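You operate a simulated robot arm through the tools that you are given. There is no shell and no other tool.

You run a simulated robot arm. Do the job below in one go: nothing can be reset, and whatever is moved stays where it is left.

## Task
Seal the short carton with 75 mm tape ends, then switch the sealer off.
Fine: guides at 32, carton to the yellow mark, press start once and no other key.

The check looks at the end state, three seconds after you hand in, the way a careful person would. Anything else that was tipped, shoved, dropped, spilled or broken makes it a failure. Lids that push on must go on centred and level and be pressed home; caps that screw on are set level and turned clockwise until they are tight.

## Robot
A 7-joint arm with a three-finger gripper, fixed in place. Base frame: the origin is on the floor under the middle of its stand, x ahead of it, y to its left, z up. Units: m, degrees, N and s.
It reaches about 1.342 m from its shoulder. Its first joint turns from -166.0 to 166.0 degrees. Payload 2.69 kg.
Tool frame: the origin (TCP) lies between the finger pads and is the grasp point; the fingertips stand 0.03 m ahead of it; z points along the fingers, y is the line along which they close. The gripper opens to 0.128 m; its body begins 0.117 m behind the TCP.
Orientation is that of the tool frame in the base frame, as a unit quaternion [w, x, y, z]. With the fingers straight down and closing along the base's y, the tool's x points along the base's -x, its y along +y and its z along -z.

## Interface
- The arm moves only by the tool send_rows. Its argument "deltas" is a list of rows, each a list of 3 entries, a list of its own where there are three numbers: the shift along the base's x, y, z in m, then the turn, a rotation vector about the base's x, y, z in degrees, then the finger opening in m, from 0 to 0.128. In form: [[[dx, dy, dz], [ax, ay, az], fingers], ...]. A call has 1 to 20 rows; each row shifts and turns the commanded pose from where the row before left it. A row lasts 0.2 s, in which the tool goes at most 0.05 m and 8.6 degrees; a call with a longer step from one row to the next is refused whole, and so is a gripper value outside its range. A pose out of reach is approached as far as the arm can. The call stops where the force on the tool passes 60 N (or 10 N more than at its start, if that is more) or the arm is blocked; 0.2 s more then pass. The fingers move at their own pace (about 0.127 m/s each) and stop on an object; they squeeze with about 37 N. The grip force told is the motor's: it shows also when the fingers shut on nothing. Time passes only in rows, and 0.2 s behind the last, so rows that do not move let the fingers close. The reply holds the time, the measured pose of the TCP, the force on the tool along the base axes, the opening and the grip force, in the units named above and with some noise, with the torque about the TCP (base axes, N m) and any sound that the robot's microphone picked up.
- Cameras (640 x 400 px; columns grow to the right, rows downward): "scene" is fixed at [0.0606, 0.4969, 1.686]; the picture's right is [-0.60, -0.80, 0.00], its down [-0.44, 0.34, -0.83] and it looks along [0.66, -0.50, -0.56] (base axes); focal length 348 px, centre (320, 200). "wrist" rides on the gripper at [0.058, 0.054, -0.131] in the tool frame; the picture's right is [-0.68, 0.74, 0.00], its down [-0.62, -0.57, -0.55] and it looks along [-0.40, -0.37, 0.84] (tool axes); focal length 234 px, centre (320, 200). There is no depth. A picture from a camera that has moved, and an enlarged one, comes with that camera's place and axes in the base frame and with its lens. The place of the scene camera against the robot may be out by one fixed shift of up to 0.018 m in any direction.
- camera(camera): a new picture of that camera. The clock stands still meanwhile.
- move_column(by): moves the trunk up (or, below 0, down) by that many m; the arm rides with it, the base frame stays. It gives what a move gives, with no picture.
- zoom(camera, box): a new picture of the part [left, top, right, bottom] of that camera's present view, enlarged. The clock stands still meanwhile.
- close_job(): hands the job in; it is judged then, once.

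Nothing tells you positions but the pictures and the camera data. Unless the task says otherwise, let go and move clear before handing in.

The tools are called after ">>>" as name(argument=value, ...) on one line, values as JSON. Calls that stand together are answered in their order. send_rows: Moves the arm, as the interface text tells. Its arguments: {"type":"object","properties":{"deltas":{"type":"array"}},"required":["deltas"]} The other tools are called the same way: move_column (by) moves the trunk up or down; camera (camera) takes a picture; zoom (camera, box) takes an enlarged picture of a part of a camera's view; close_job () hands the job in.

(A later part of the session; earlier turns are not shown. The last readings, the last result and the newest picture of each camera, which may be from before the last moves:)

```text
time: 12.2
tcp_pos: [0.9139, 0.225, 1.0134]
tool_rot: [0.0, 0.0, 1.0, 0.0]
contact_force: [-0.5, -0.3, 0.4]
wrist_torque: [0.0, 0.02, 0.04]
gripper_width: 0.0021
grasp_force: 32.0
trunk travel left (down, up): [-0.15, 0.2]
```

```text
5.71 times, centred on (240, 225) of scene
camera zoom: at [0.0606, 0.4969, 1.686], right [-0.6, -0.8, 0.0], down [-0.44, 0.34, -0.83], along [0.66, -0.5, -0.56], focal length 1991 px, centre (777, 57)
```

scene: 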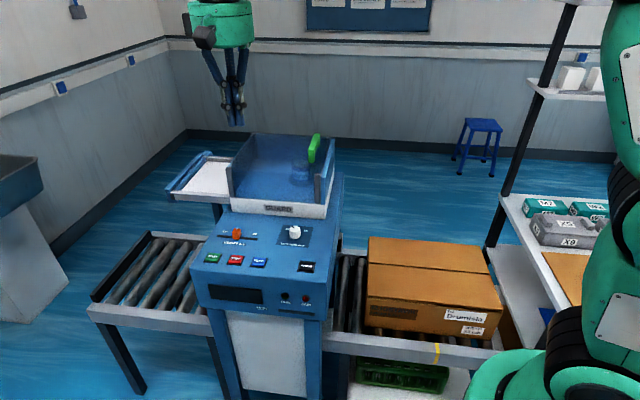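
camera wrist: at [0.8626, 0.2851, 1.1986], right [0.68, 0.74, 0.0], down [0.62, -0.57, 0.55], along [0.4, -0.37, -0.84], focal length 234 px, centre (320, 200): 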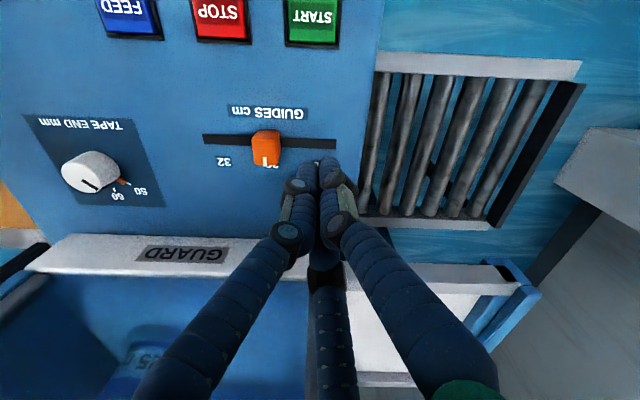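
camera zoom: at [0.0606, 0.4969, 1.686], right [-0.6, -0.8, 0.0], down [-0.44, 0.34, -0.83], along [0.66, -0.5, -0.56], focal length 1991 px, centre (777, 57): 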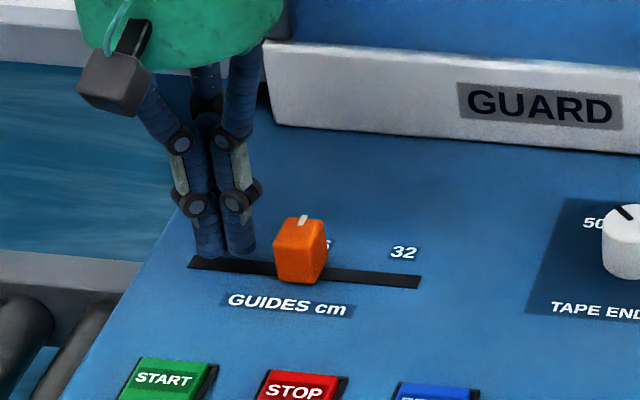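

>>> send_rows(deltas=[[[-0.00707, -0.00707, 0], [0, 0, 0], 0.0], [[-0.00707, -0.00707, 0], [0, 0, 0], 0.0], [[-0.00707, -0.00707, 0], [0, 0, 0], 0.0], [[-0.00707, -0.00707, 0], [0, 0, 0], 0.0]])

>>> zoom(camera="wrist", box=[220, 80, 380, 200])

>>> zoom(camera="scene", box=[195, 190, 285, 260])

```text
time: 13.2
tcp_pos: [0.8852, 0.1955, 1.0135]
tool_rot: [-0.001, 0.0, 1.0, 0.0]
contact_force: [-0.3, 0.5, 0.1]
wrist_torque: [-0.01, 0.02, -0.01]
gripper_width: 0.002
grasp_force: 31.7
trunk travel left (down, up): [-0.15, 0.2]
```

```text
3.33 times, centred on (300, 140) of wrist
camera zoom: at [0.826, 0.2494, 1.1449], right [0.68, 0.74, 0.0], down [0.62, -0.57, 0.55], along [0.4, -0.37, -0.84], focal length 781 px, centre (387, 400)
```

zoom: 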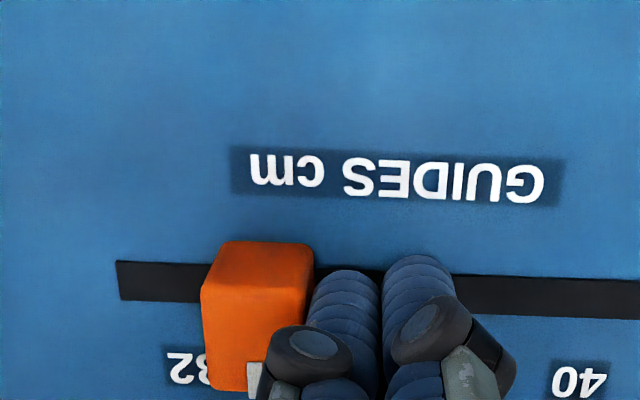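

```text
5.71 times, centred on (240, 225) of scene
camera zoom: at [0.0606, 0.4969, 1.686], right [-0.6, -0.8, 0.0], down [-0.44, 0.34, -0.83], along [0.66, -0.5, -0.56], focal length 1991 px, centre (777, 57)
```

zoom: 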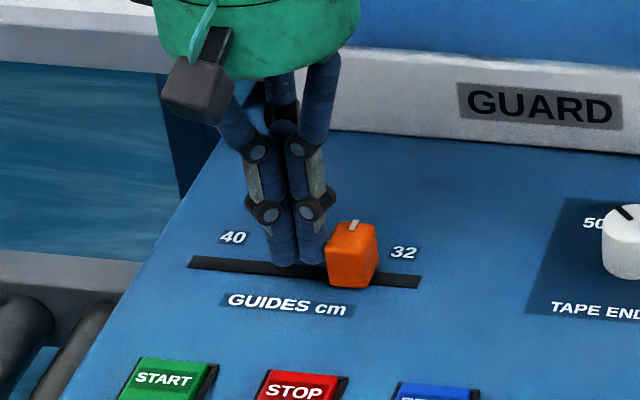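

The slider is moving freely and is about 23 mm short of 32. I'll push 20 mm more and re-measure.

>>> send_rows(deltas=[[[-0.00707, -0.00707, 0], [0, 0, 0], 0.0], [[-0.00707, -0.00707, 0], [0, 0, 0], 0.0], [[0, 0, 0], [0, 0, 0], 0.0]])

>>> zoom(camera="wrist", box=[220, 80, 380, 200])

>>> zoom(camera="scene", box=[195, 190, 285, 260])

```text
time: 14.0
tcp_pos: [0.8704, 0.1816, 1.0144]
tool_rot: [0.0, 0.0, 1.0, 0.001]
contact_force: [0.6, 0.2, -0.7]
wrist_torque: [-0.01, 0.0, 0.02]
gripper_width: 0.0019
grasp_force: 31.7
trunk travel left (down, up): [-0.15, 0.2]
```

```text
3.33 times, centred on (300, 140) of wrist
camera zoom: at [0.8123, 0.2353, 1.1451], right [0.68, 0.74, 0.0], down [0.62, -0.57, 0.55], along [0.4, -0.37, -0.84], focal length 781 px, centre (387, 400)
```

zoom: 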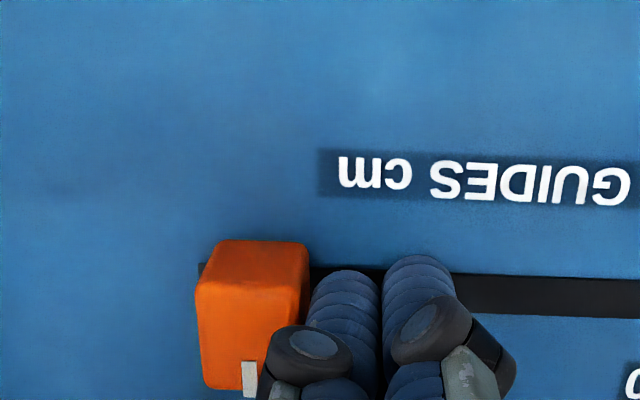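

```text
5.71 times, centred on (240, 225) of scene
camera zoom: at [0.0606, 0.4969, 1.686], right [-0.6, -0.8, 0.0], down [-0.44, 0.34, -0.83], along [0.66, -0.5, -0.56], focal length 1991 px, centre (777, 57)
```

zoom: 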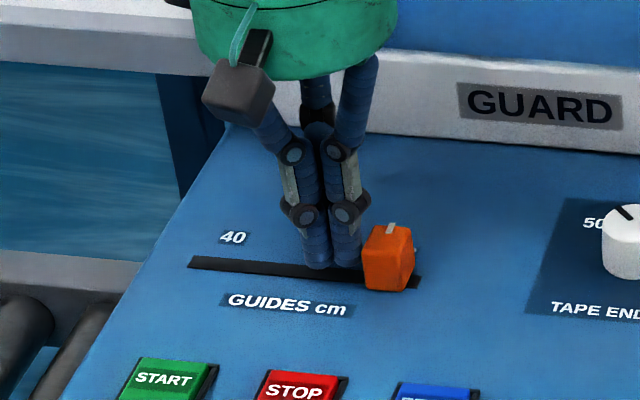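

The slider now seems to be very near 32. I'll back the fingers off along the slot, lift, and measure it precisely.

>>> send_rows(deltas=[[[0.01, 0.01, 0], [0, 0, 0], 0.0], [[0.01, 0.01, 0.02], [0, 0, 0], 0.0], [[0.0, 0.0, 0.04], [0, 0, 0], 0.0], [[-0.02, 0.0, 0.04], [0, 0, 0], 0.0], [[-0.04, 0.02, 0.01], [0, 0, 0], 0.0], [[-0.04, 0.02, 0.01], [0, 0, 0], 0.0], [[-0.04, 0.02, 0.0], [0, 0, 0], 0.0], [[0, 0, 0], [0, 0, 0], 0.0]])

>>> zoom(camera="scene", box=[205, 215, 275, 260])

>>> camera(camera="wrist")

```text
time: 15.8
tcp_pos: [0.7519, 0.2628, 1.136]
tool_rot: [-0.001, 0.0, 1.0, 0.0]
contact_force: [-0.2, 0.8, -0.5]
wrist_torque: [0.0, -0.05, -0.01]
gripper_width: 0.0022
grasp_force: 31.5
trunk travel left (down, up): [-0.15, 0.2]
```

```text
8.89 times, centred on (240, 238) of scene
camera zoom: at [0.0606, 0.4969, 1.686], right [-0.6, -0.8, 0.0], down [-0.44, 0.34, -0.83], along [0.66, -0.5, -0.56], focal length 3098 px, centre (1031, -133)
```

zoom: 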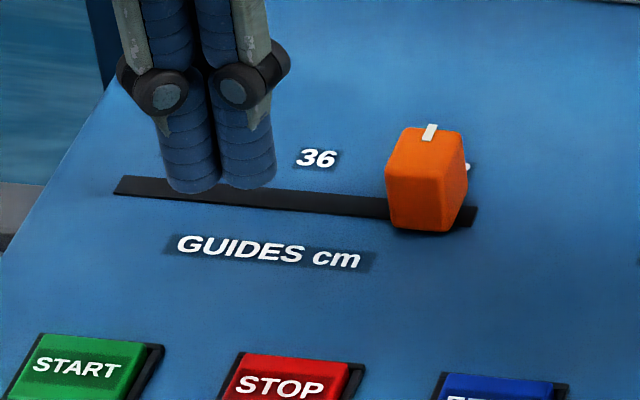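

```text
taken
camera wrist: at [0.6936, 0.3167, 1.2666], right [0.68, 0.74, 0.0], down [0.62, -0.57, 0.55], along [0.4, -0.37, -0.84], focal length 234 px, centre (320, 200)
```

wrist: 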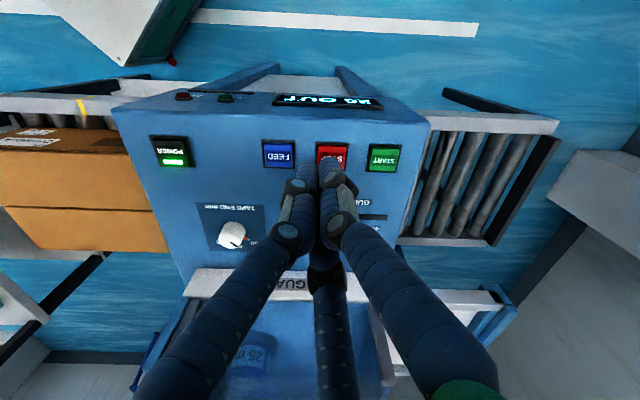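

The slider sits within about 1 mm of the 32 mark. Now the TAPE END dial near (0.784, 0.043); I'll zoom in on it to read its ticks and pointer.

>>> zoom(camera="wrist", box=[190, 190, 280, 260])

>>> zoom(camera="scene", box=[270, 215, 330, 255])

```text
5.71 times, centred on (235, 225) of wrist
camera zoom: at [0.6936, 0.3167, 1.2666], right [0.68, 0.74, 0.0], down [0.62, -0.57, 0.55], along [0.4, -0.37, -0.84], focal length 1338 px, centre (806, 57)
```

zoom: 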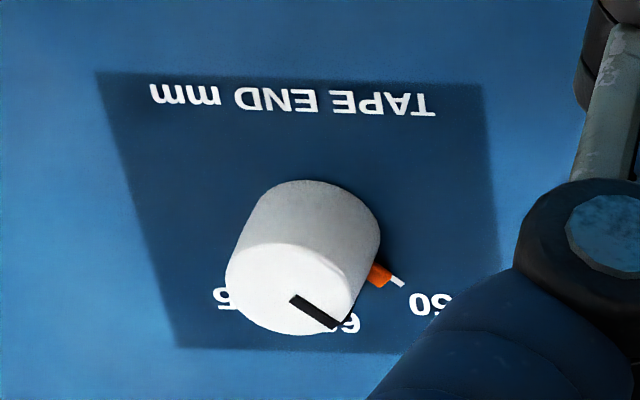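

```text
10.00 times, centred on (300, 235) of scene
camera zoom: at [0.0606, 0.4969, 1.686], right [-0.6, -0.8, 0.0], down [-0.44, 0.34, -0.83], along [0.66, -0.5, -0.56], focal length 3485 px, centre (520, -150)
```

zoom: 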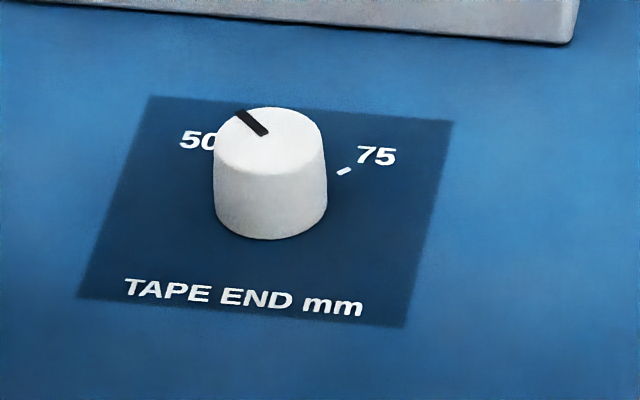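

The dial sits at the middle of its plate, about (0.782, 0.045), pointer at 50 (10:30); 75 is 90° clockwise. I'll move above it, pre-turn the hand +90° so the grip clears the small orange tab by the 50 tick, and look closely before gripping.

>>> send_rows(deltas=[[[0.0027, -0.0198, 0.0], [0, 0, 8.182], 0.0], [[0.0027, -0.0198, 0.0], [0, 0, 8.182], 0.0], [[0.0027, -0.0198, 0.0], [0, 0, 8.182], 0.0], [[0.0027, -0.0198, 0.0], [0, 0, 8.182], 0.0], [[0.0027, -0.0198, 0.0], [0, 0, 8.182], 0.0], [[0.0027, -0.0198, 0.0], [0, 0, 8.182], 0.0], [[0.0027, -0.0198, 0.0], [0, 0, 8.182], 0.0], [[0.0027, -0.0198, 0.0], [0, 0, 8.182], 0.0], [[0.0027, -0.0198, 0.0], [0, 0, 8.182], 0.0], [[0.0027, -0.0198, 0.0], [0, 0, 8.182], 0.0], [[0.003, -0.02, 0.0], [0, 0, 8.18], 0.0], [[0, 0, 0], [0, 0, 0], 0.0]])

>>> camera(camera="wrist")

>>> camera(camera="scene")

```text
time: 18.4
tcp_pos: [0.7812, 0.0435, 1.1336]
tool_rot: [0.0, 0.707, -0.707, 0.001]
contact_force: [1.2, -0.5, -1.2]
wrist_torque: [0.04, 0.0, 0.0]
gripper_width: 0.0024
grasp_force: 31.3
trunk travel left (down, up): [-0.15, 0.2]
```

```text
taken
camera wrist: at [0.7275, -0.0155, 1.2651], right [-0.74, 0.68, 0.0], down [0.56, 0.62, 0.55], along [0.37, 0.4, -0.84], focal length 234 px, centre (320, 200)
```

wrist: 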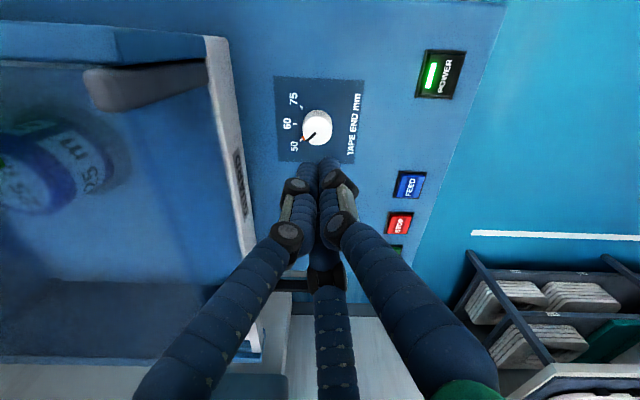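

```text
taken
```

scene: 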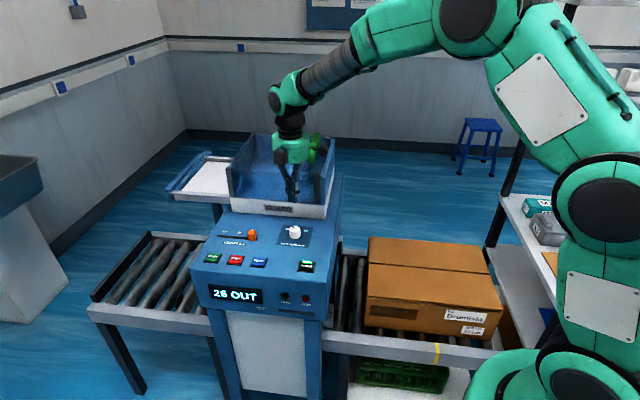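

>>> zoom(camera="wrist", box=[265, 70, 375, 170])

>>> zoom(camera="scene", box=[225, 125, 345, 255])

```text
4.00 times, centred on (320, 120) of wrist
camera zoom: at [0.7275, -0.0155, 1.2651], right [-0.74, 0.68, 0.0], down [0.56, 0.62, 0.55], along [0.37, 0.4, -0.84], focal length 937 px, centre (320, 520)
```

zoom: 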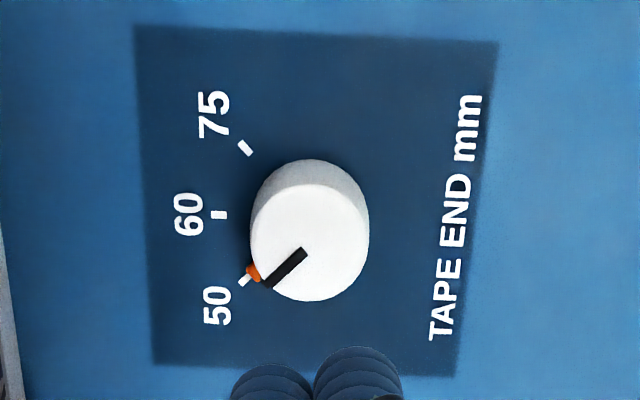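

```text
3.08 times, centred on (285, 190) of scene
camera zoom: at [0.0606, 0.4969, 1.686], right [-0.6, -0.8, 0.0], down [-0.44, 0.34, -0.83], along [0.66, -0.5, -0.56], focal length 1072 px, centre (428, 231)
```

zoom: 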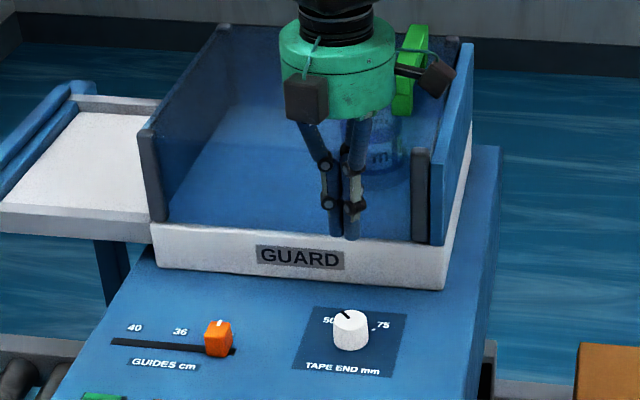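

The dial reads 50 with ticks at 60 and 75 each 45° apart. I'll open the fingers, trim the position a few mm and descend around the knob, stopping above it to check.

>>> send_rows(deltas=[[[0.0015, -0.001, 0.0], [0, 0, 0], 0.07], [[0.0015, -0.001, 0.0], [0, 0, 0], 0.07], [[0, 0, -0.03], [0, 0, 0], 0.07], [[0, 0, -0.03], [0, 0, 0], 0.07], [[0, 0, -0.03], [0, 0, 0], 0.07], [[0, 0, -0.01], [0, 0, 0], 0.07], [[0, 0, 0], [0, 0, 0], 0.07]])

>>> camera(camera="wrist")

>>> zoom(camera="scene", box=[255, 180, 345, 255])

```text
time: 20.0
tcp_pos: [0.7825, 0.0417, 1.0349]
tool_rot: [0.0, -0.707, 0.707, 0.001]
contact_force: [0.2, -0.2, 0.0]
wrist_torque: [0.01, -0.01, -0.02]
gripper_width: 0.0699
grasp_force: 0.1
trunk travel left (down, up): [-0.15, 0.2]
```

```text
taken
camera wrist: at [0.7297, -0.0169, 1.1659], right [-0.74, 0.68, 0.0], down [0.57, 0.62, 0.55], along [0.37, 0.4, -0.84], focal length 234 px, centre (320, 200)
```

wrist: 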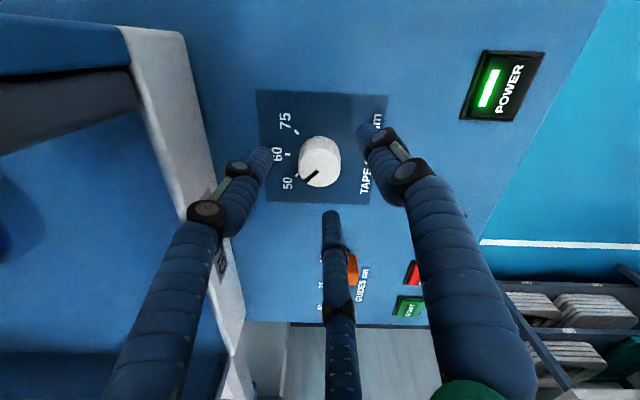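

```text
5.33 times, centred on (300, 218) of scene
camera zoom: at [0.0606, 0.4969, 1.686], right [-0.6, -0.8, 0.0], down [-0.44, 0.34, -0.83], along [0.66, -0.5, -0.56], focal length 1859 px, centre (427, 107)
```

zoom: 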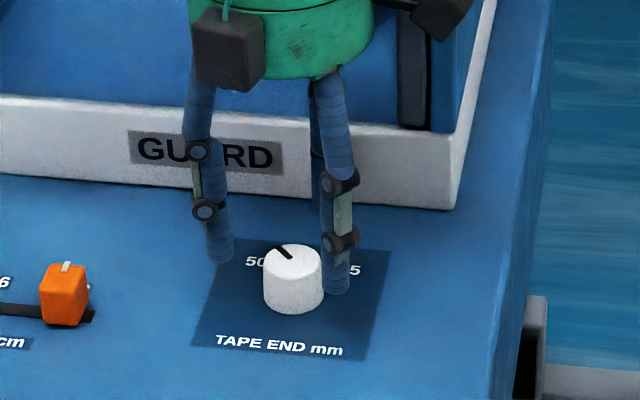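

The three fingers straddle the knob evenly and clear of the orange tab. I'll go down around it and check tip clearance over the panel.

>>> send_rows(deltas=[[[0, 0, -0.01], [0, 0, 0], 0.07], [[0, 0, -0.008], [0, 0, 0], 0.07], [[0, 0, -0.004], [0, 0, 0], 0.07]])

>>> zoom(camera="wrist", box=[240, 90, 400, 230])

>>> zoom(camera="scene", box=[265, 200, 335, 255])

```text
time: 20.8
tcp_pos: [0.7842, 0.0404, 1.0115]
tool_rot: [0.0, 0.708, -0.706, 0.0]
contact_force: [0.5, -0.1, 0.1]
wrist_torque: [-0.05, 0.0, 0.0]
gripper_width: 0.0699
grasp_force: 0.1
trunk travel left (down, up): [-0.15, 0.2]
```

```text
2.86 times, centred on (320, 160) of wrist
camera zoom: at [0.7306, -0.017, 1.1432], right [-0.74, 0.68, 0.0], down [0.57, 0.62, 0.55], along [0.37, 0.4, -0.84], focal length 669 px, centre (320, 314)
```

zoom: 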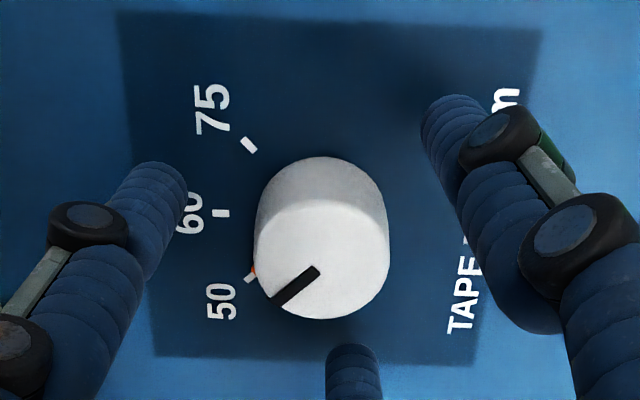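

```text
7.27 times, centred on (300, 228) of scene
camera zoom: at [0.0606, 0.4969, 1.686], right [-0.6, -0.8, 0.0], down [-0.44, 0.34, -0.83], along [0.66, -0.5, -0.56], focal length 2534 px, centre (466, 0)
```

zoom: 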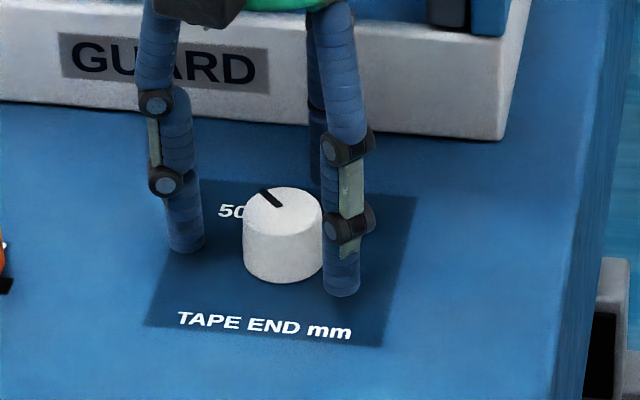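

The fingers reach down beside the knob without touching the panel. I'll close on the knob.

>>> send_rows(deltas=[[[0, 0, 0], [0, 0, 0], 0.03], [[0, 0, 0], [0, 0, 0], 0.02], [[0, 0, 0], [0, 0, 0], 0.02]])

>>> zoom(camera="wrist", box=[240, 90, 400, 230])

>>> zoom(camera="scene", box=[265, 200, 335, 255])

```text
time: 21.6
tcp_pos: [0.7851, 0.0432, 1.0113]
tool_rot: [0.0, 0.707, -0.707, 0.001]
contact_force: [4.0, 10.0, -1.7]
wrist_torque: [0.43, -0.23, -0.02]
gripper_width: 0.0333
grasp_force: 44.6
trunk travel left (down, up): [-0.15, 0.2]
```

```text
2.86 times, centred on (320, 160) of wrist
camera zoom: at [0.7309, -0.0161, 1.1432], right [-0.74, 0.68, 0.0], down [0.57, 0.62, 0.55], along [0.37, 0.4, -0.84], focal length 669 px, centre (320, 314)
```

zoom: 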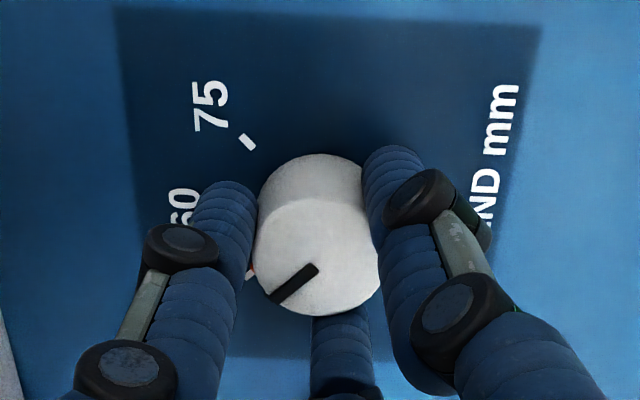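

```text
7.27 times, centred on (300, 228) of scene
camera zoom: at [0.0606, 0.4969, 1.686], right [-0.6, -0.8, 0.0], down [-0.44, 0.34, -0.83], along [0.66, -0.5, -0.56], focal length 2534 px, centre (466, 0)
```

zoom: 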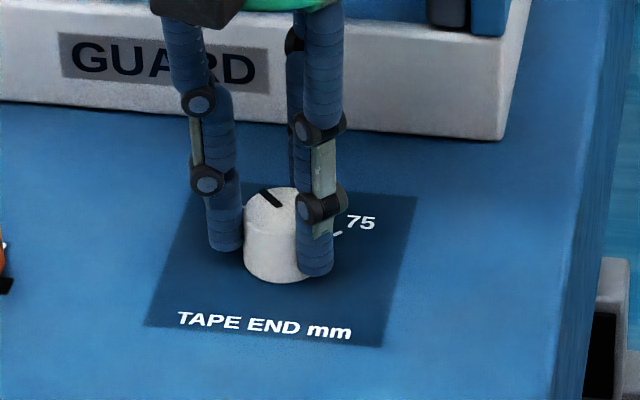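

The knob is gripped (0.033 m) with a small side load; I'll ease the hand 1–2 mm toward it and begin turning clockwise.

>>> send_rows(deltas=[[[0.0008, 0.002, 0], [0, 0, 0], 0.02], [[0, 0, 0], [0, 0, -6], 0.02], [[0, 0, 0], [0, 0, -8], 0.02], [[0, 0, 0], [0, 0, -8], 0.02]])

>>> zoom(camera="wrist", box=[240, 90, 400, 230])

>>> zoom(camera="scene", box=[265, 200, 335, 255])

```text
time: 22.6
tcp_pos: [0.7855, 0.043, 1.0116]
tool_rot: [-0.001, -0.558, 0.83, 0.0]
contact_force: [0.0, -11.1, -1.4]
wrist_torque: [-0.47, 0.07, 0.02]
gripper_width: 0.0331
grasp_force: 44.8
trunk travel left (down, up): [-0.15, 0.2]
```

```text
2.86 times, centred on (320, 160) of wrist
camera zoom: at [0.7131, 0.0085, 1.1433], right [-0.43, 0.9, 0.0], down [0.76, 0.36, 0.55], along [0.5, 0.23, -0.84], focal length 669 px, centre (320, 314)
```

zoom: 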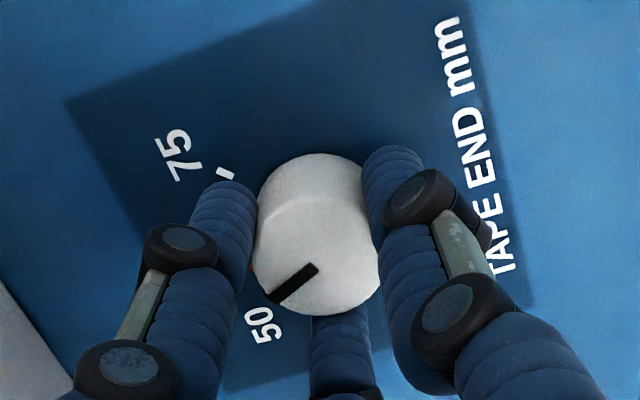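

```text
7.27 times, centred on (300, 228) of scene
camera zoom: at [0.0606, 0.4969, 1.686], right [-0.6, -0.8, 0.0], down [-0.44, 0.34, -0.83], along [0.66, -0.5, -0.56], focal length 2534 px, centre (466, 0)
```

zoom: 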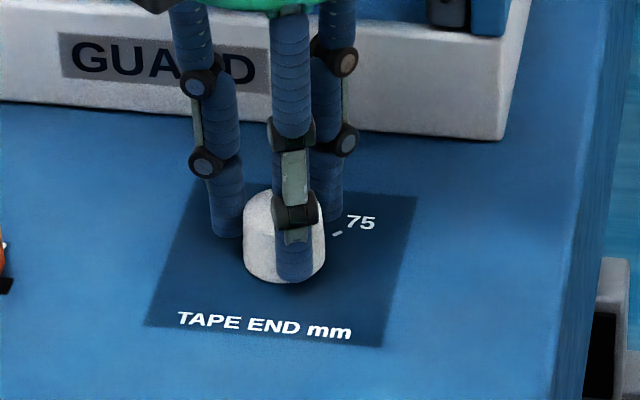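

The knob and its orange pointer turn with the hand. I'll continue clockwise toward 75.

>>> send_rows(deltas=[[[0, -0.001, 0], [0, 0, -8], 0.02], [[0, 0, 0], [0, 0, -8], 0.02], [[0, 0, 0], [0, 0, -8], 0.02], [[0, 0, 0], [0, 0, -8], 0.02], [[0, 0, 0], [0, 0, -8], 0.02], [[0, 0, 0], [0, 0, -8], 0.02], [[0, 0, 0], [0, 0, -8], 0.02], [[0, 0, 0], [0, 0, -6], 0.02]])

>>> zoom(camera="wrist", box=[240, 90, 400, 230])

>>> zoom(camera="scene", box=[265, 200, 335, 255])

```text
time: 24.4
tcp_pos: [0.7847, 0.0422, 1.0121]
tool_rot: [0.0, -0.052, 0.999, 0.0]
contact_force: [-2.7, -7.1, -2.4]
wrist_torque: [-0.21, 0.18, -0.02]
gripper_width: 0.0332
grasp_force: 44.4
trunk travel left (down, up): [-0.15, 0.2]
```

```text
2.86 times, centred on (320, 160) of wrist
camera zoom: at [0.7211, 0.0899, 1.1433], right [0.6, 0.8, 0.0], down [0.67, -0.5, 0.55], along [0.44, -0.33, -0.84], focal length 669 px, centre (320, 314)
```

zoom: 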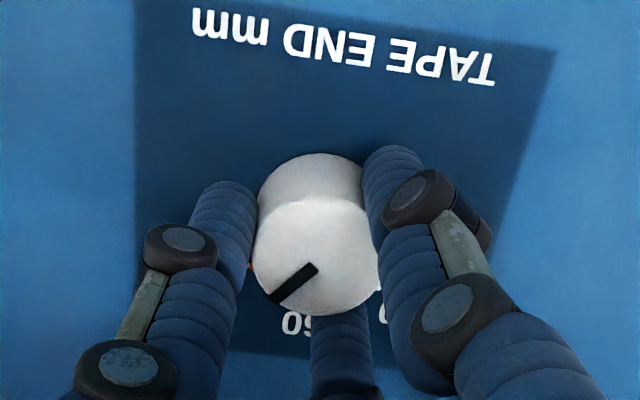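

```text
7.27 times, centred on (300, 228) of scene
camera zoom: at [0.0606, 0.4969, 1.686], right [-0.6, -0.8, 0.0], down [-0.44, 0.34, -0.83], along [0.66, -0.5, -0.56], focal length 2534 px, centre (466, 0)
```

zoom: 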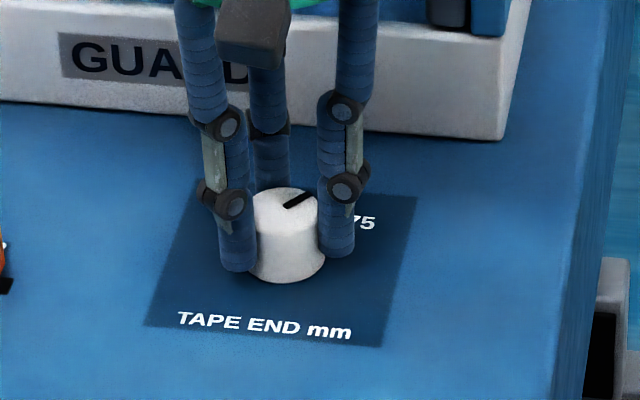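

84° turned; I'll add the last 6°, then open the fingers and lift to check the pointer against the 75 tick.

>>> send_rows(deltas=[[[0, 0, 0], [0, 0, -6], 0.02], [[0, 0, 0], [0, 0, 0], 0.02], [[0, 0, 0], [0, 0, 0], 0.07], [[0, 0, 0], [0, 0, 0], 0.07], [[0, 0, 0.03], [0, 0, 0], 0.07], [[0, 0, 0.04], [0, 0, 0], 0.07], [[0, 0, 0.05], [0, 0, 0], 0.0], [[-0.02, 0.02, 0.03], [0, 0, 0], 0.0], [[-0.03, 0.03, 0], [0, 0, 0], 0.0], [[0, 0, 0], [0, 0, 0], 0.0]])

>>> camera(camera="wrist")

>>> zoom(camera="scene", box=[270, 215, 330, 255])

```text
time: 26.6
tcp_pos: [0.7346, 0.0939, 1.163]
tool_rot: [0.0, -0.001, 1.0, 0.0]
contact_force: [-0.8, -0.8, -0.1]
wrist_torque: [-0.06, -0.04, -0.01]
gripper_width: 0.0022
grasp_force: 31.0
trunk travel left (down, up): [-0.15, 0.2]
```

```text
taken
camera wrist: at [0.676, 0.1478, 1.2948], right [0.68, 0.74, 0.0], down [0.62, -0.57, 0.55], along [0.4, -0.37, -0.84], focal length 234 px, centre (320, 200)
```

wrist: 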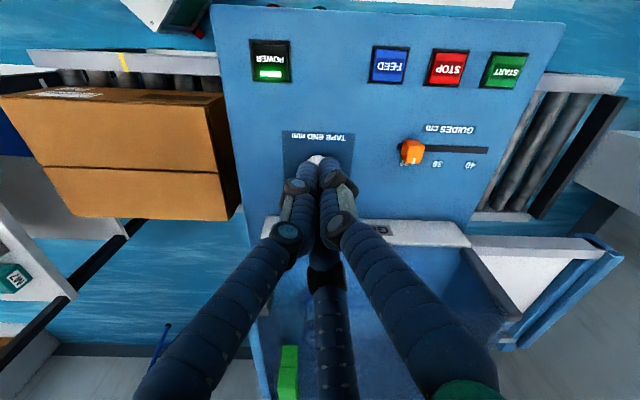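

```text
10.00 times, centred on (300, 235) of scene
camera zoom: at [0.0606, 0.4969, 1.686], right [-0.6, -0.8, 0.0], down [-0.44, 0.34, -0.83], along [0.66, -0.5, -0.56], focal length 3485 px, centre (520, -150)
```

zoom: 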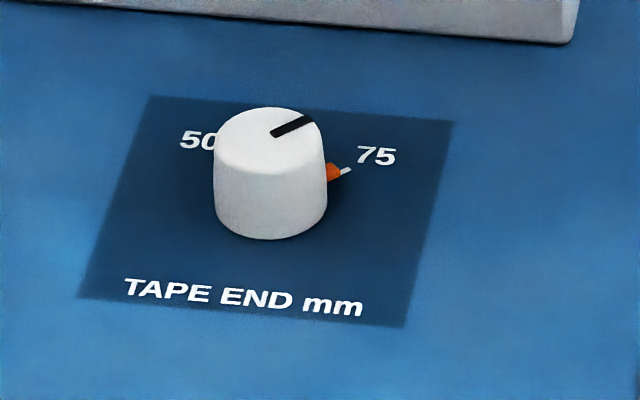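

The orange pointer now lines up with the 75 tick. Next is the carton: I'll lift away and swing over the infeed to view the carton's rear end, the yellow mark and the rack beside it.

>>> send_rows(deltas=[[[-0.01, -0.01, 0.04], [0, 0, -4.5], 0.0], [[-0.02, -0.02, 0.03], [0, 0, -4.5], 0.0], [[-0.0285, -0.0294, 0.0137], [0, 0, -4.5], 0.0], [[-0.0285, -0.0294, 0.0137], [0, 0, -4.5], 0.0], [[-0.0285, -0.0294, 0.0137], [0, 0, -4.5], 0.0], [[-0.0285, -0.0294, 0.0137], [0, 0, -4.5], 0.0], [[-0.0285, -0.0294, 0.0137], [0, 0, -4.5], 0.0], [[-0.0285, -0.0294, 0.0], [0, 0, -4.5], 0.0], [[-0.0285, -0.0294, 0.0], [0, 0, -4.5], 0.0], [[-0.0285, -0.0294, 0.0], [0, 0, -4.5], 0.0], [[-0.0285, -0.0294, 0.0], [0, 0, 0], 0.0], [[0, 0, 0], [0, 0, 0], 0.0]])

>>> camera(camera="wrist")

>>> camera(camera="scene")

```text
time: 29.2
tcp_pos: [0.4501, -0.2026, 1.3012]
tool_rot: [0.0, 0.383, 0.924, 0.0]
contact_force: [-0.6, 0.4, 0.2]
wrist_torque: [0.0, -0.07, -0.05]
gripper_width: 0.0022
grasp_force: 31.2
trunk travel left (down, up): [-0.15, 0.2]
```

```text
taken
camera wrist: at [0.4461, -0.1241, 1.4339], right [1.0, 0.04, 0.0], down [0.03, -0.84, 0.55], along [0.02, -0.55, -0.84], focal length 234 px, centre (320, 200)
```

wrist: 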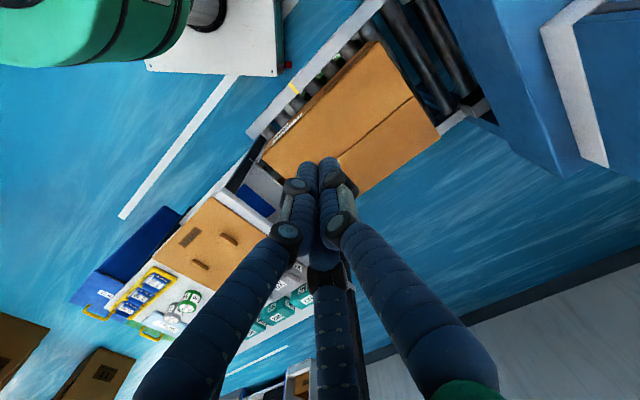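

```text
taken
```

scene: 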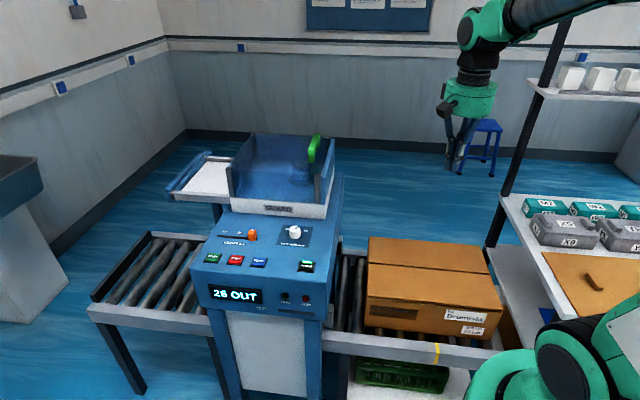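

>>> zoom(camera="scene", box=[440, 180, 640, 380])

>>> zoom(camera="wrist", box=[200, 50, 400, 230])

>>> zoom(camera="wrist", box=[380, 0, 640, 180])

```text
2.00 times, centred on (540, 280) of scene
camera zoom: at [0.0606, 0.4969, 1.686], right [-0.6, -0.8, 0.0], down [-0.44, 0.34, -0.83], along [0.66, -0.5, -0.56], focal length 697 px, centre (-120, 40)
```

zoom: 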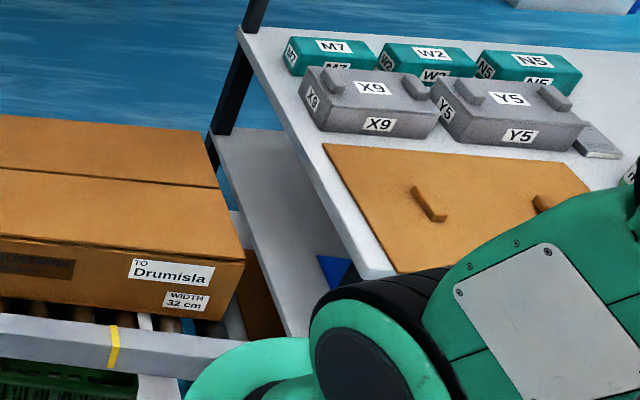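

```text
2.22 times, centred on (300, 140) of wrist
camera zoom: at [0.4461, -0.1241, 1.4339], right [1.0, 0.04, 0.0], down [0.03, -0.84, 0.55], along [0.02, -0.55, -0.84], focal length 520 px, centre (364, 333)
```

zoom: 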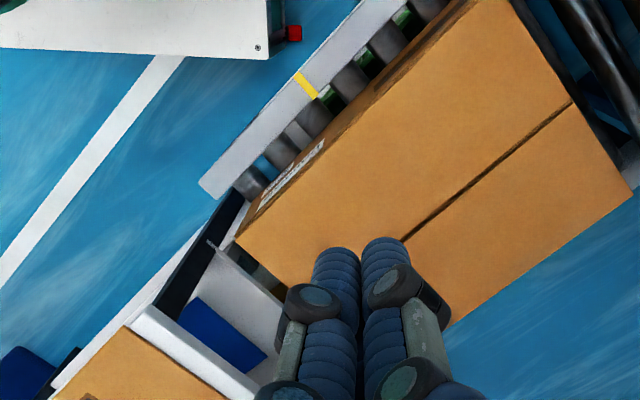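

```text
2.22 times, centred on (510, 90) of wrist
camera zoom: at [0.4461, -0.1241, 1.4339], right [1.0, 0.04, 0.0], down [0.03, -0.84, 0.55], along [0.02, -0.55, -0.84], focal length 520 px, centre (-102, 444)
```

zoom: 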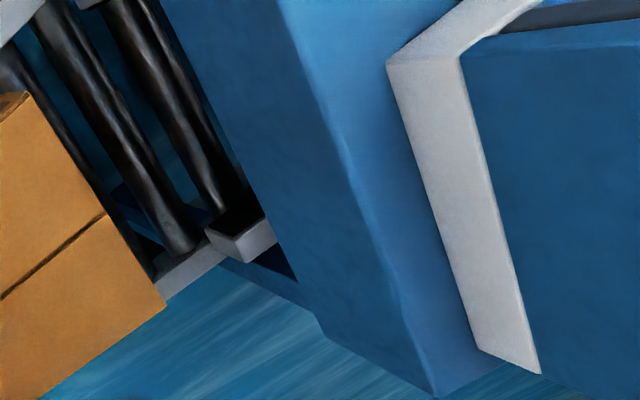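

The rack's upper shelf edge lies about 0.17 m behind the carton's rear face, leaving room for the fingers. I'll move back over that gap to see the carton's rear edge and the space clearly.

>>> send_rows(deltas=[[[-0.015, -0.036, -0.008], [0, 0, 0], 0.0], [[-0.015, -0.036, -0.008], [0, 0, 0], 0.0], [[-0.015, -0.036, -0.008], [0, 0, 0], 0.0], [[-0.015, -0.036, -0.008], [0, 0, 0], 0.0], [[-0.015, -0.037, -0.008], [0, 0, 0], 0.0], [[-0.015, -0.037, -0.01], [0, 0, 0], 0.0], [[0, 0, 0], [0, 0, 0], 0.0]])

>>> camera(camera="wrist")

>>> camera(camera="scene")

```text
time: 30.8
tcp_pos: [0.3595, -0.4213, 1.2494]
tool_rot: [0.0, 0.382, 0.924, 0.0]
contact_force: [0.2, -0.2, -0.6]
wrist_torque: [0.06, -0.01, 0.03]
gripper_width: 0.0022
grasp_force: 31.5
trunk travel left (down, up): [-0.15, 0.2]
```

```text
taken
camera wrist: at [0.3556, -0.342, 1.3807], right [1.0, 0.04, 0.0], down [0.04, -0.84, 0.55], along [0.02, -0.55, -0.84], focal length 234 px, centre (320, 200)
```

wrist: 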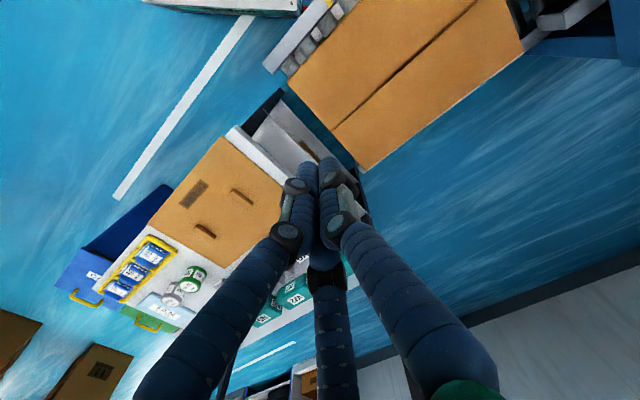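

```text
taken
```

scene: 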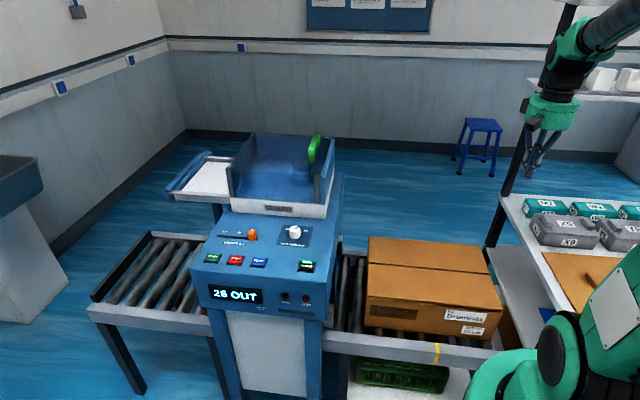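

>>> zoom(camera="wrist", box=[220, 0, 420, 180])

>>> zoom(camera="wrist", box=[80, 100, 340, 350])

```text
2.22 times, centred on (320, 90) of wrist
camera zoom: at [0.3556, -0.342, 1.3807], right [1.0, 0.04, 0.0], down [0.04, -0.84, 0.55], along [0.02, -0.55, -0.84], focal length 520 px, centre (320, 444)
```

zoom: 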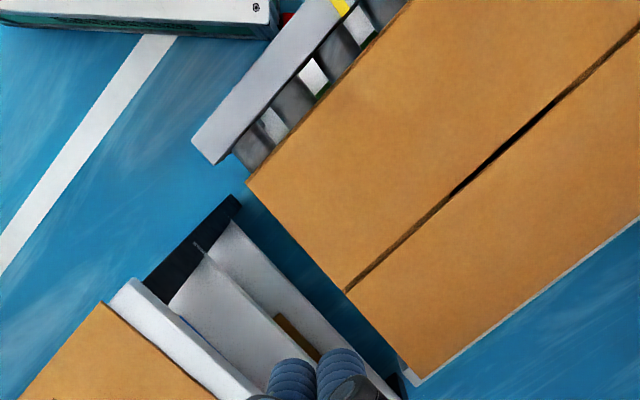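

```text
1.60 times, centred on (210, 225) of wrist
camera zoom: at [0.3556, -0.342, 1.3807], right [1.0, 0.04, 0.0], down [0.04, -0.84, 0.55], along [0.02, -0.55, -0.84], focal length 375 px, centre (496, 160)
```

zoom: 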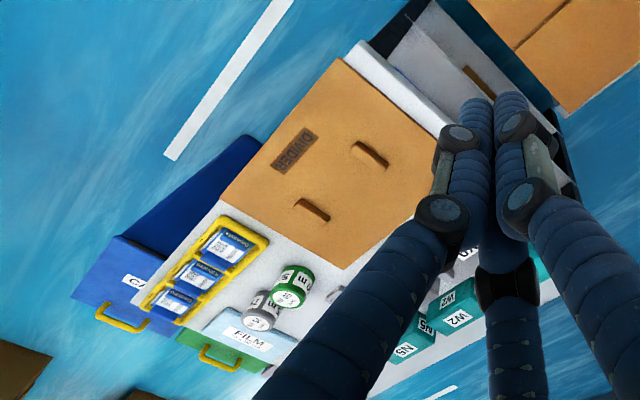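

The carton's rear edge is near u≈0.10 (machine axes), top at z≈0.76; the mark is about 0.19 m toward the sealer. I'll turn the hand so two fingers face the carton, open them slightly for a steady two-point push, and descend partway into the gap.

>>> send_rows(deltas=[[[-0.0014, -0.0174, -0.03], [0, 0, 7.5], 0.06], [[-0.0014, -0.0174, -0.03], [0, 0, 7.5], 0.06], [[-0.0014, -0.0174, -0.03], [0, 0, 7.5], 0.06], [[-0.0014, -0.0174, -0.03], [0, 0, 7.5], 0.06], [[-0.0014, -0.0174, -0.03], [0, 0, 7.5], 0.06], [[-0.0014, -0.0174, -0.03], [0, 0, 7.5], 0.06], [[-0.0014, -0.0174, -0.03], [0, 0, 7.5], 0.06], [[-0.0011, -0.0176, -0.03], [0, 0, 7.5], 0.06], [[0, 0, 0], [0, 0, 0], 0.06]])

>>> camera(camera="wrist")

>>> camera(camera="scene")

```text
time: 32.8
tcp_pos: [0.3493, -0.5578, 1.0098]
tool_rot: [0.0, -0.132, 0.991, -0.001]
contact_force: [0.4, -0.7, 0.2]
wrist_torque: [0.06, 0.03, 0.0]
gripper_width: 0.0602
grasp_force: 0.1
trunk travel left (down, up): [-0.15, 0.2]
```

```text
taken
camera wrist: at [0.279, -0.5229, 1.1419], right [0.46, 0.89, 0.0], down [0.74, -0.39, 0.55], along [0.49, -0.25, -0.84], focal length 234 px, centre (320, 200)
```

wrist: 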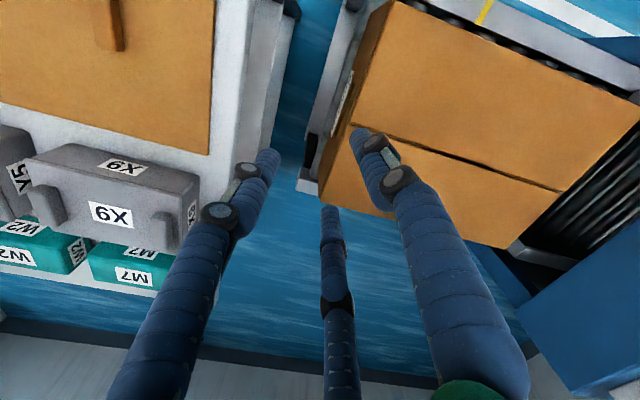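

```text
taken
```

scene: 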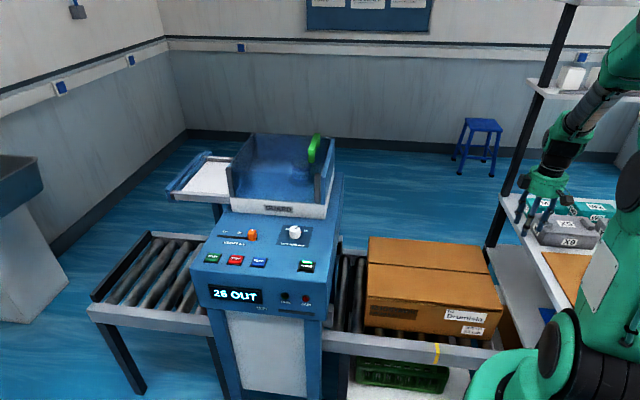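

>>> zoom(camera="wrist", box=[220, 0, 420, 220])

>>> zoom(camera="scene", box=[470, 130, 640, 340])

```text
1.82 times, centred on (320, 110) of wrist
camera zoom: at [0.279, -0.5229, 1.1419], right [0.46, 0.89, 0.0], down [0.74, -0.39, 0.55], along [0.49, -0.25, -0.84], focal length 426 px, centre (320, 364)
```

zoom: 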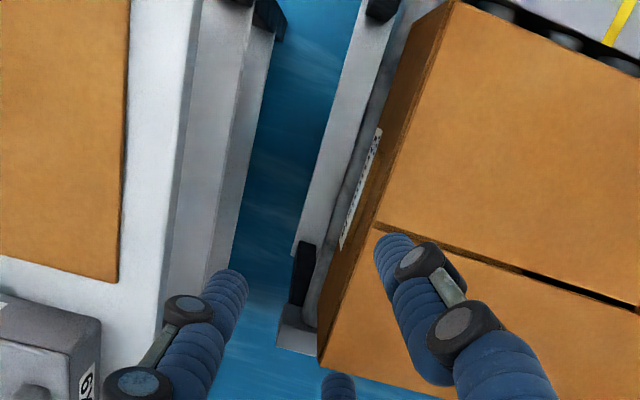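

```text
1.90 times, centred on (555, 235) of scene
camera zoom: at [0.0606, 0.4969, 1.686], right [-0.6, -0.8, 0.0], down [-0.44, 0.34, -0.83], along [0.66, -0.5, -0.56], focal length 664 px, centre (-128, 133)
```

zoom: 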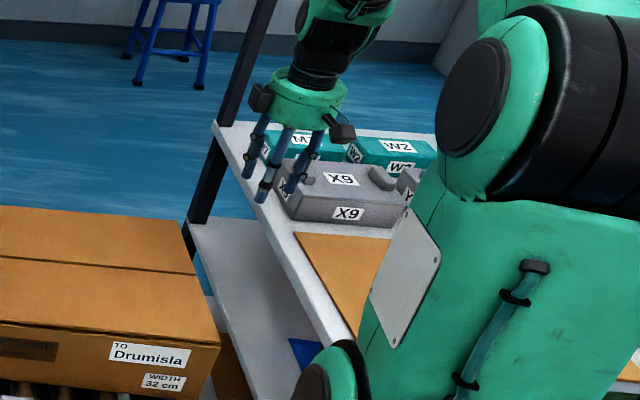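

The gap behind the carton is clear; the seam puts the carton centre at w≈0.65 and its rear face at u≈0.097. I'll shift 10 mm to the centre line and go down to just above carton-top height to check clearances.

>>> send_rows(deltas=[[[0.007, -0.007, -0.03], [0, 0, 0], 0.06], [[0, 0, -0.04], [0, 0, 0], 0.06], [[0, 0, -0.04], [0, 0, 0], 0.06], [[0, 0, -0.04], [0, 0, 0], 0.06], [[0, 0, -0.04], [0, 0, 0], 0.06], [[0, 0, 0], [0, 0, 0], 0.06]])

>>> camera(camera="wrist")

>>> zoom(camera="scene", box=[470, 130, 640, 340])

```text
time: 34.2
tcp_pos: [0.3574, -0.5689, 0.8201]
tool_rot: [0.0, -0.131, 0.991, 0.0]
contact_force: [0.1, 0.9, -1.5]
wrist_torque: [0.01, 0.02, -0.01]
gripper_width: 0.0599
grasp_force: 0.0
trunk travel left (down, up): [-0.15, 0.2]
```

```text
taken
camera wrist: at [0.2861, -0.5316, 0.9518], right [0.46, 0.89, 0.0], down [0.74, -0.39, 0.55], along [0.49, -0.25, -0.84], focal length 234 px, centre (320, 200)
```

wrist: 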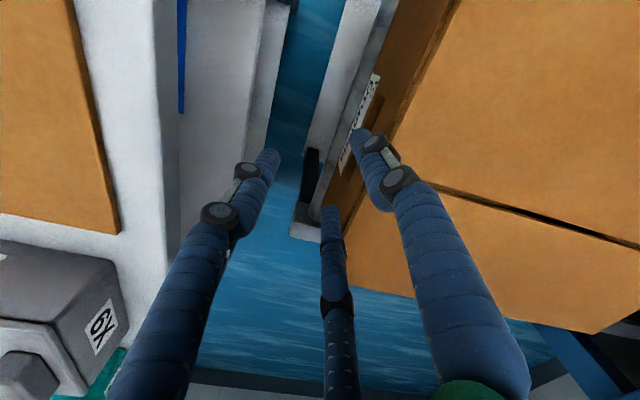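

```text
1.90 times, centred on (555, 235) of scene
camera zoom: at [0.0606, 0.4969, 1.686], right [-0.6, -0.8, 0.0], down [-0.44, 0.34, -0.83], along [0.66, -0.5, -0.56], focal length 664 px, centre (-128, 133)
```

zoom: 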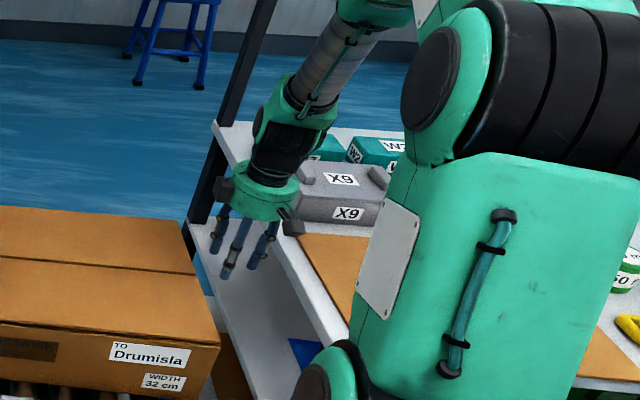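

Clear on both sides. I'll lower the remaining 0.125 m so the fingers stand behind the carton's rear face.

>>> send_rows(deltas=[[[0, 0, -0.03], [0, 0, 0], 0.06], [[0, 0, -0.03], [0, 0, 0], 0.06], [[0, 0, -0.03], [0, 0, 0], 0.06], [[0, 0, -0.03], [0, 0, 0], 0.06], [[0, 0, 0], [0, 0, 0], 0.06]])

>>> camera(camera="wrist")

>>> zoom(camera="scene", box=[380, 170, 640, 370])

```text
time: 35.4
tcp_pos: [0.356, -0.5666, 0.7014]
tool_rot: [0.0, -0.131, 0.991, 0.0]
contact_force: [0.0, -1.2, -0.4]
wrist_torque: [-0.01, 0.02, 0.0]
gripper_width: 0.0601
grasp_force: 0.1
trunk travel left (down, up): [-0.15, 0.2]
```

```text
taken
camera wrist: at [0.2852, -0.5295, 0.8324], right [0.46, 0.89, 0.0], down [0.74, -0.39, 0.55], along [0.49, -0.25, -0.84], focal length 234 px, centre (320, 200)
```

wrist: 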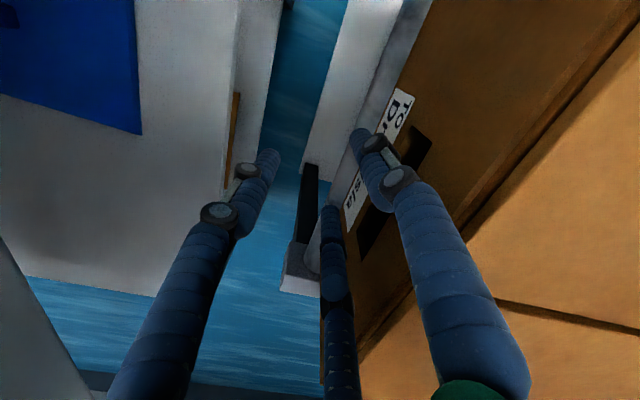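

```text
2.00 times, centred on (510, 270) of scene
camera zoom: at [0.0606, 0.4969, 1.686], right [-0.6, -0.8, 0.0], down [-0.44, 0.34, -0.83], along [0.66, -0.5, -0.56], focal length 697 px, centre (-60, 60)
```

zoom: 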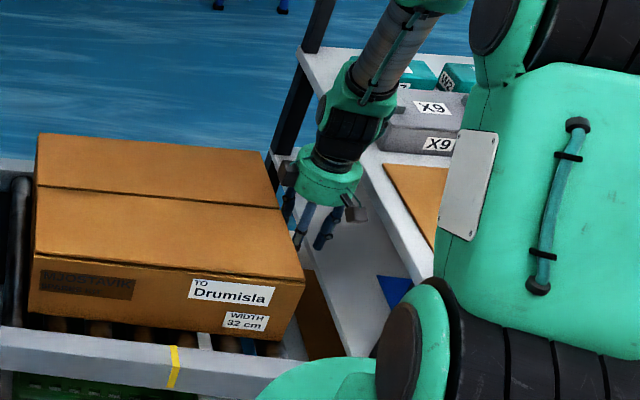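

The fingers stand about 25 mm behind the rear face. I'll start pushing gently toward the sealer.

>>> send_rows(deltas=[[[0.006, 0.006, 0], [0, 0, 0], 0.06], [[0.006, 0.006, 0], [0, 0, 0], 0.06], [[0.006, 0.006, 0], [0, 0, 0], 0.06], [[0.006, 0.006, 0], [0, 0, 0], 0.06], [[0.006, 0.006, 0], [0, 0, 0], 0.06]])

>>> zoom(camera="scene", box=[320, 190, 540, 370])

>>> camera(camera="wrist")

```text
time: 36.6
tcp_pos: [0.3846, -0.5357, 0.7009]
tool_rot: [0.0, -0.13, 0.992, 0.0]
contact_force: [0.0, 0.4, 0.8]
wrist_torque: [-0.01, -0.01, 0.03]
gripper_width: 0.0598
grasp_force: 0.2
trunk travel left (down, up): [-0.15, 0.2]
```

```text
2.22 times, centred on (430, 280) of scene
camera zoom: at [0.0606, 0.4969, 1.686], right [-0.6, -0.8, 0.0], down [-0.44, 0.34, -0.83], along [0.66, -0.5, -0.56], focal length 774 px, centre (76, 22)
```

zoom: 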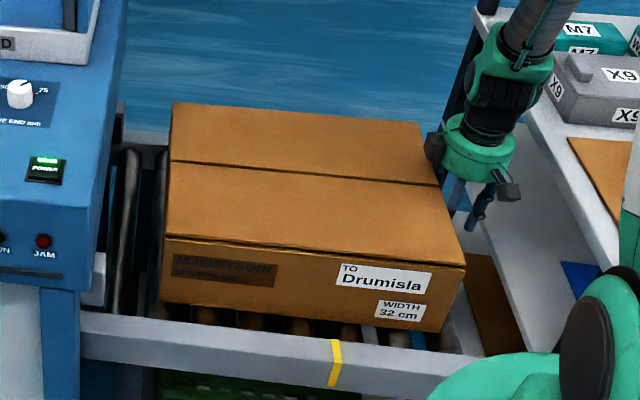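

```text
taken
camera wrist: at [0.3138, -0.4994, 0.8318], right [0.46, 0.89, 0.0], down [0.74, -0.39, 0.55], along [0.49, -0.25, -0.84], focal length 234 px, centre (320, 200)
```

wrist: 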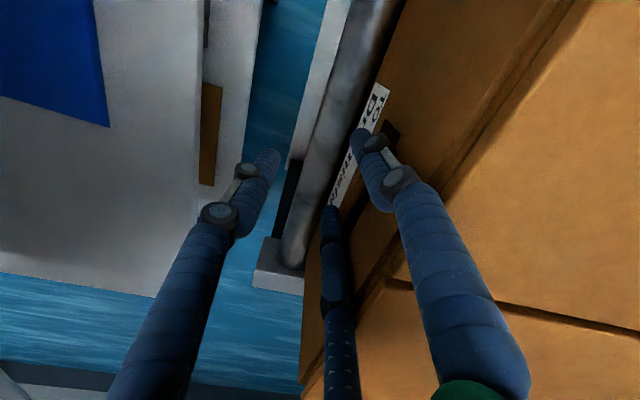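

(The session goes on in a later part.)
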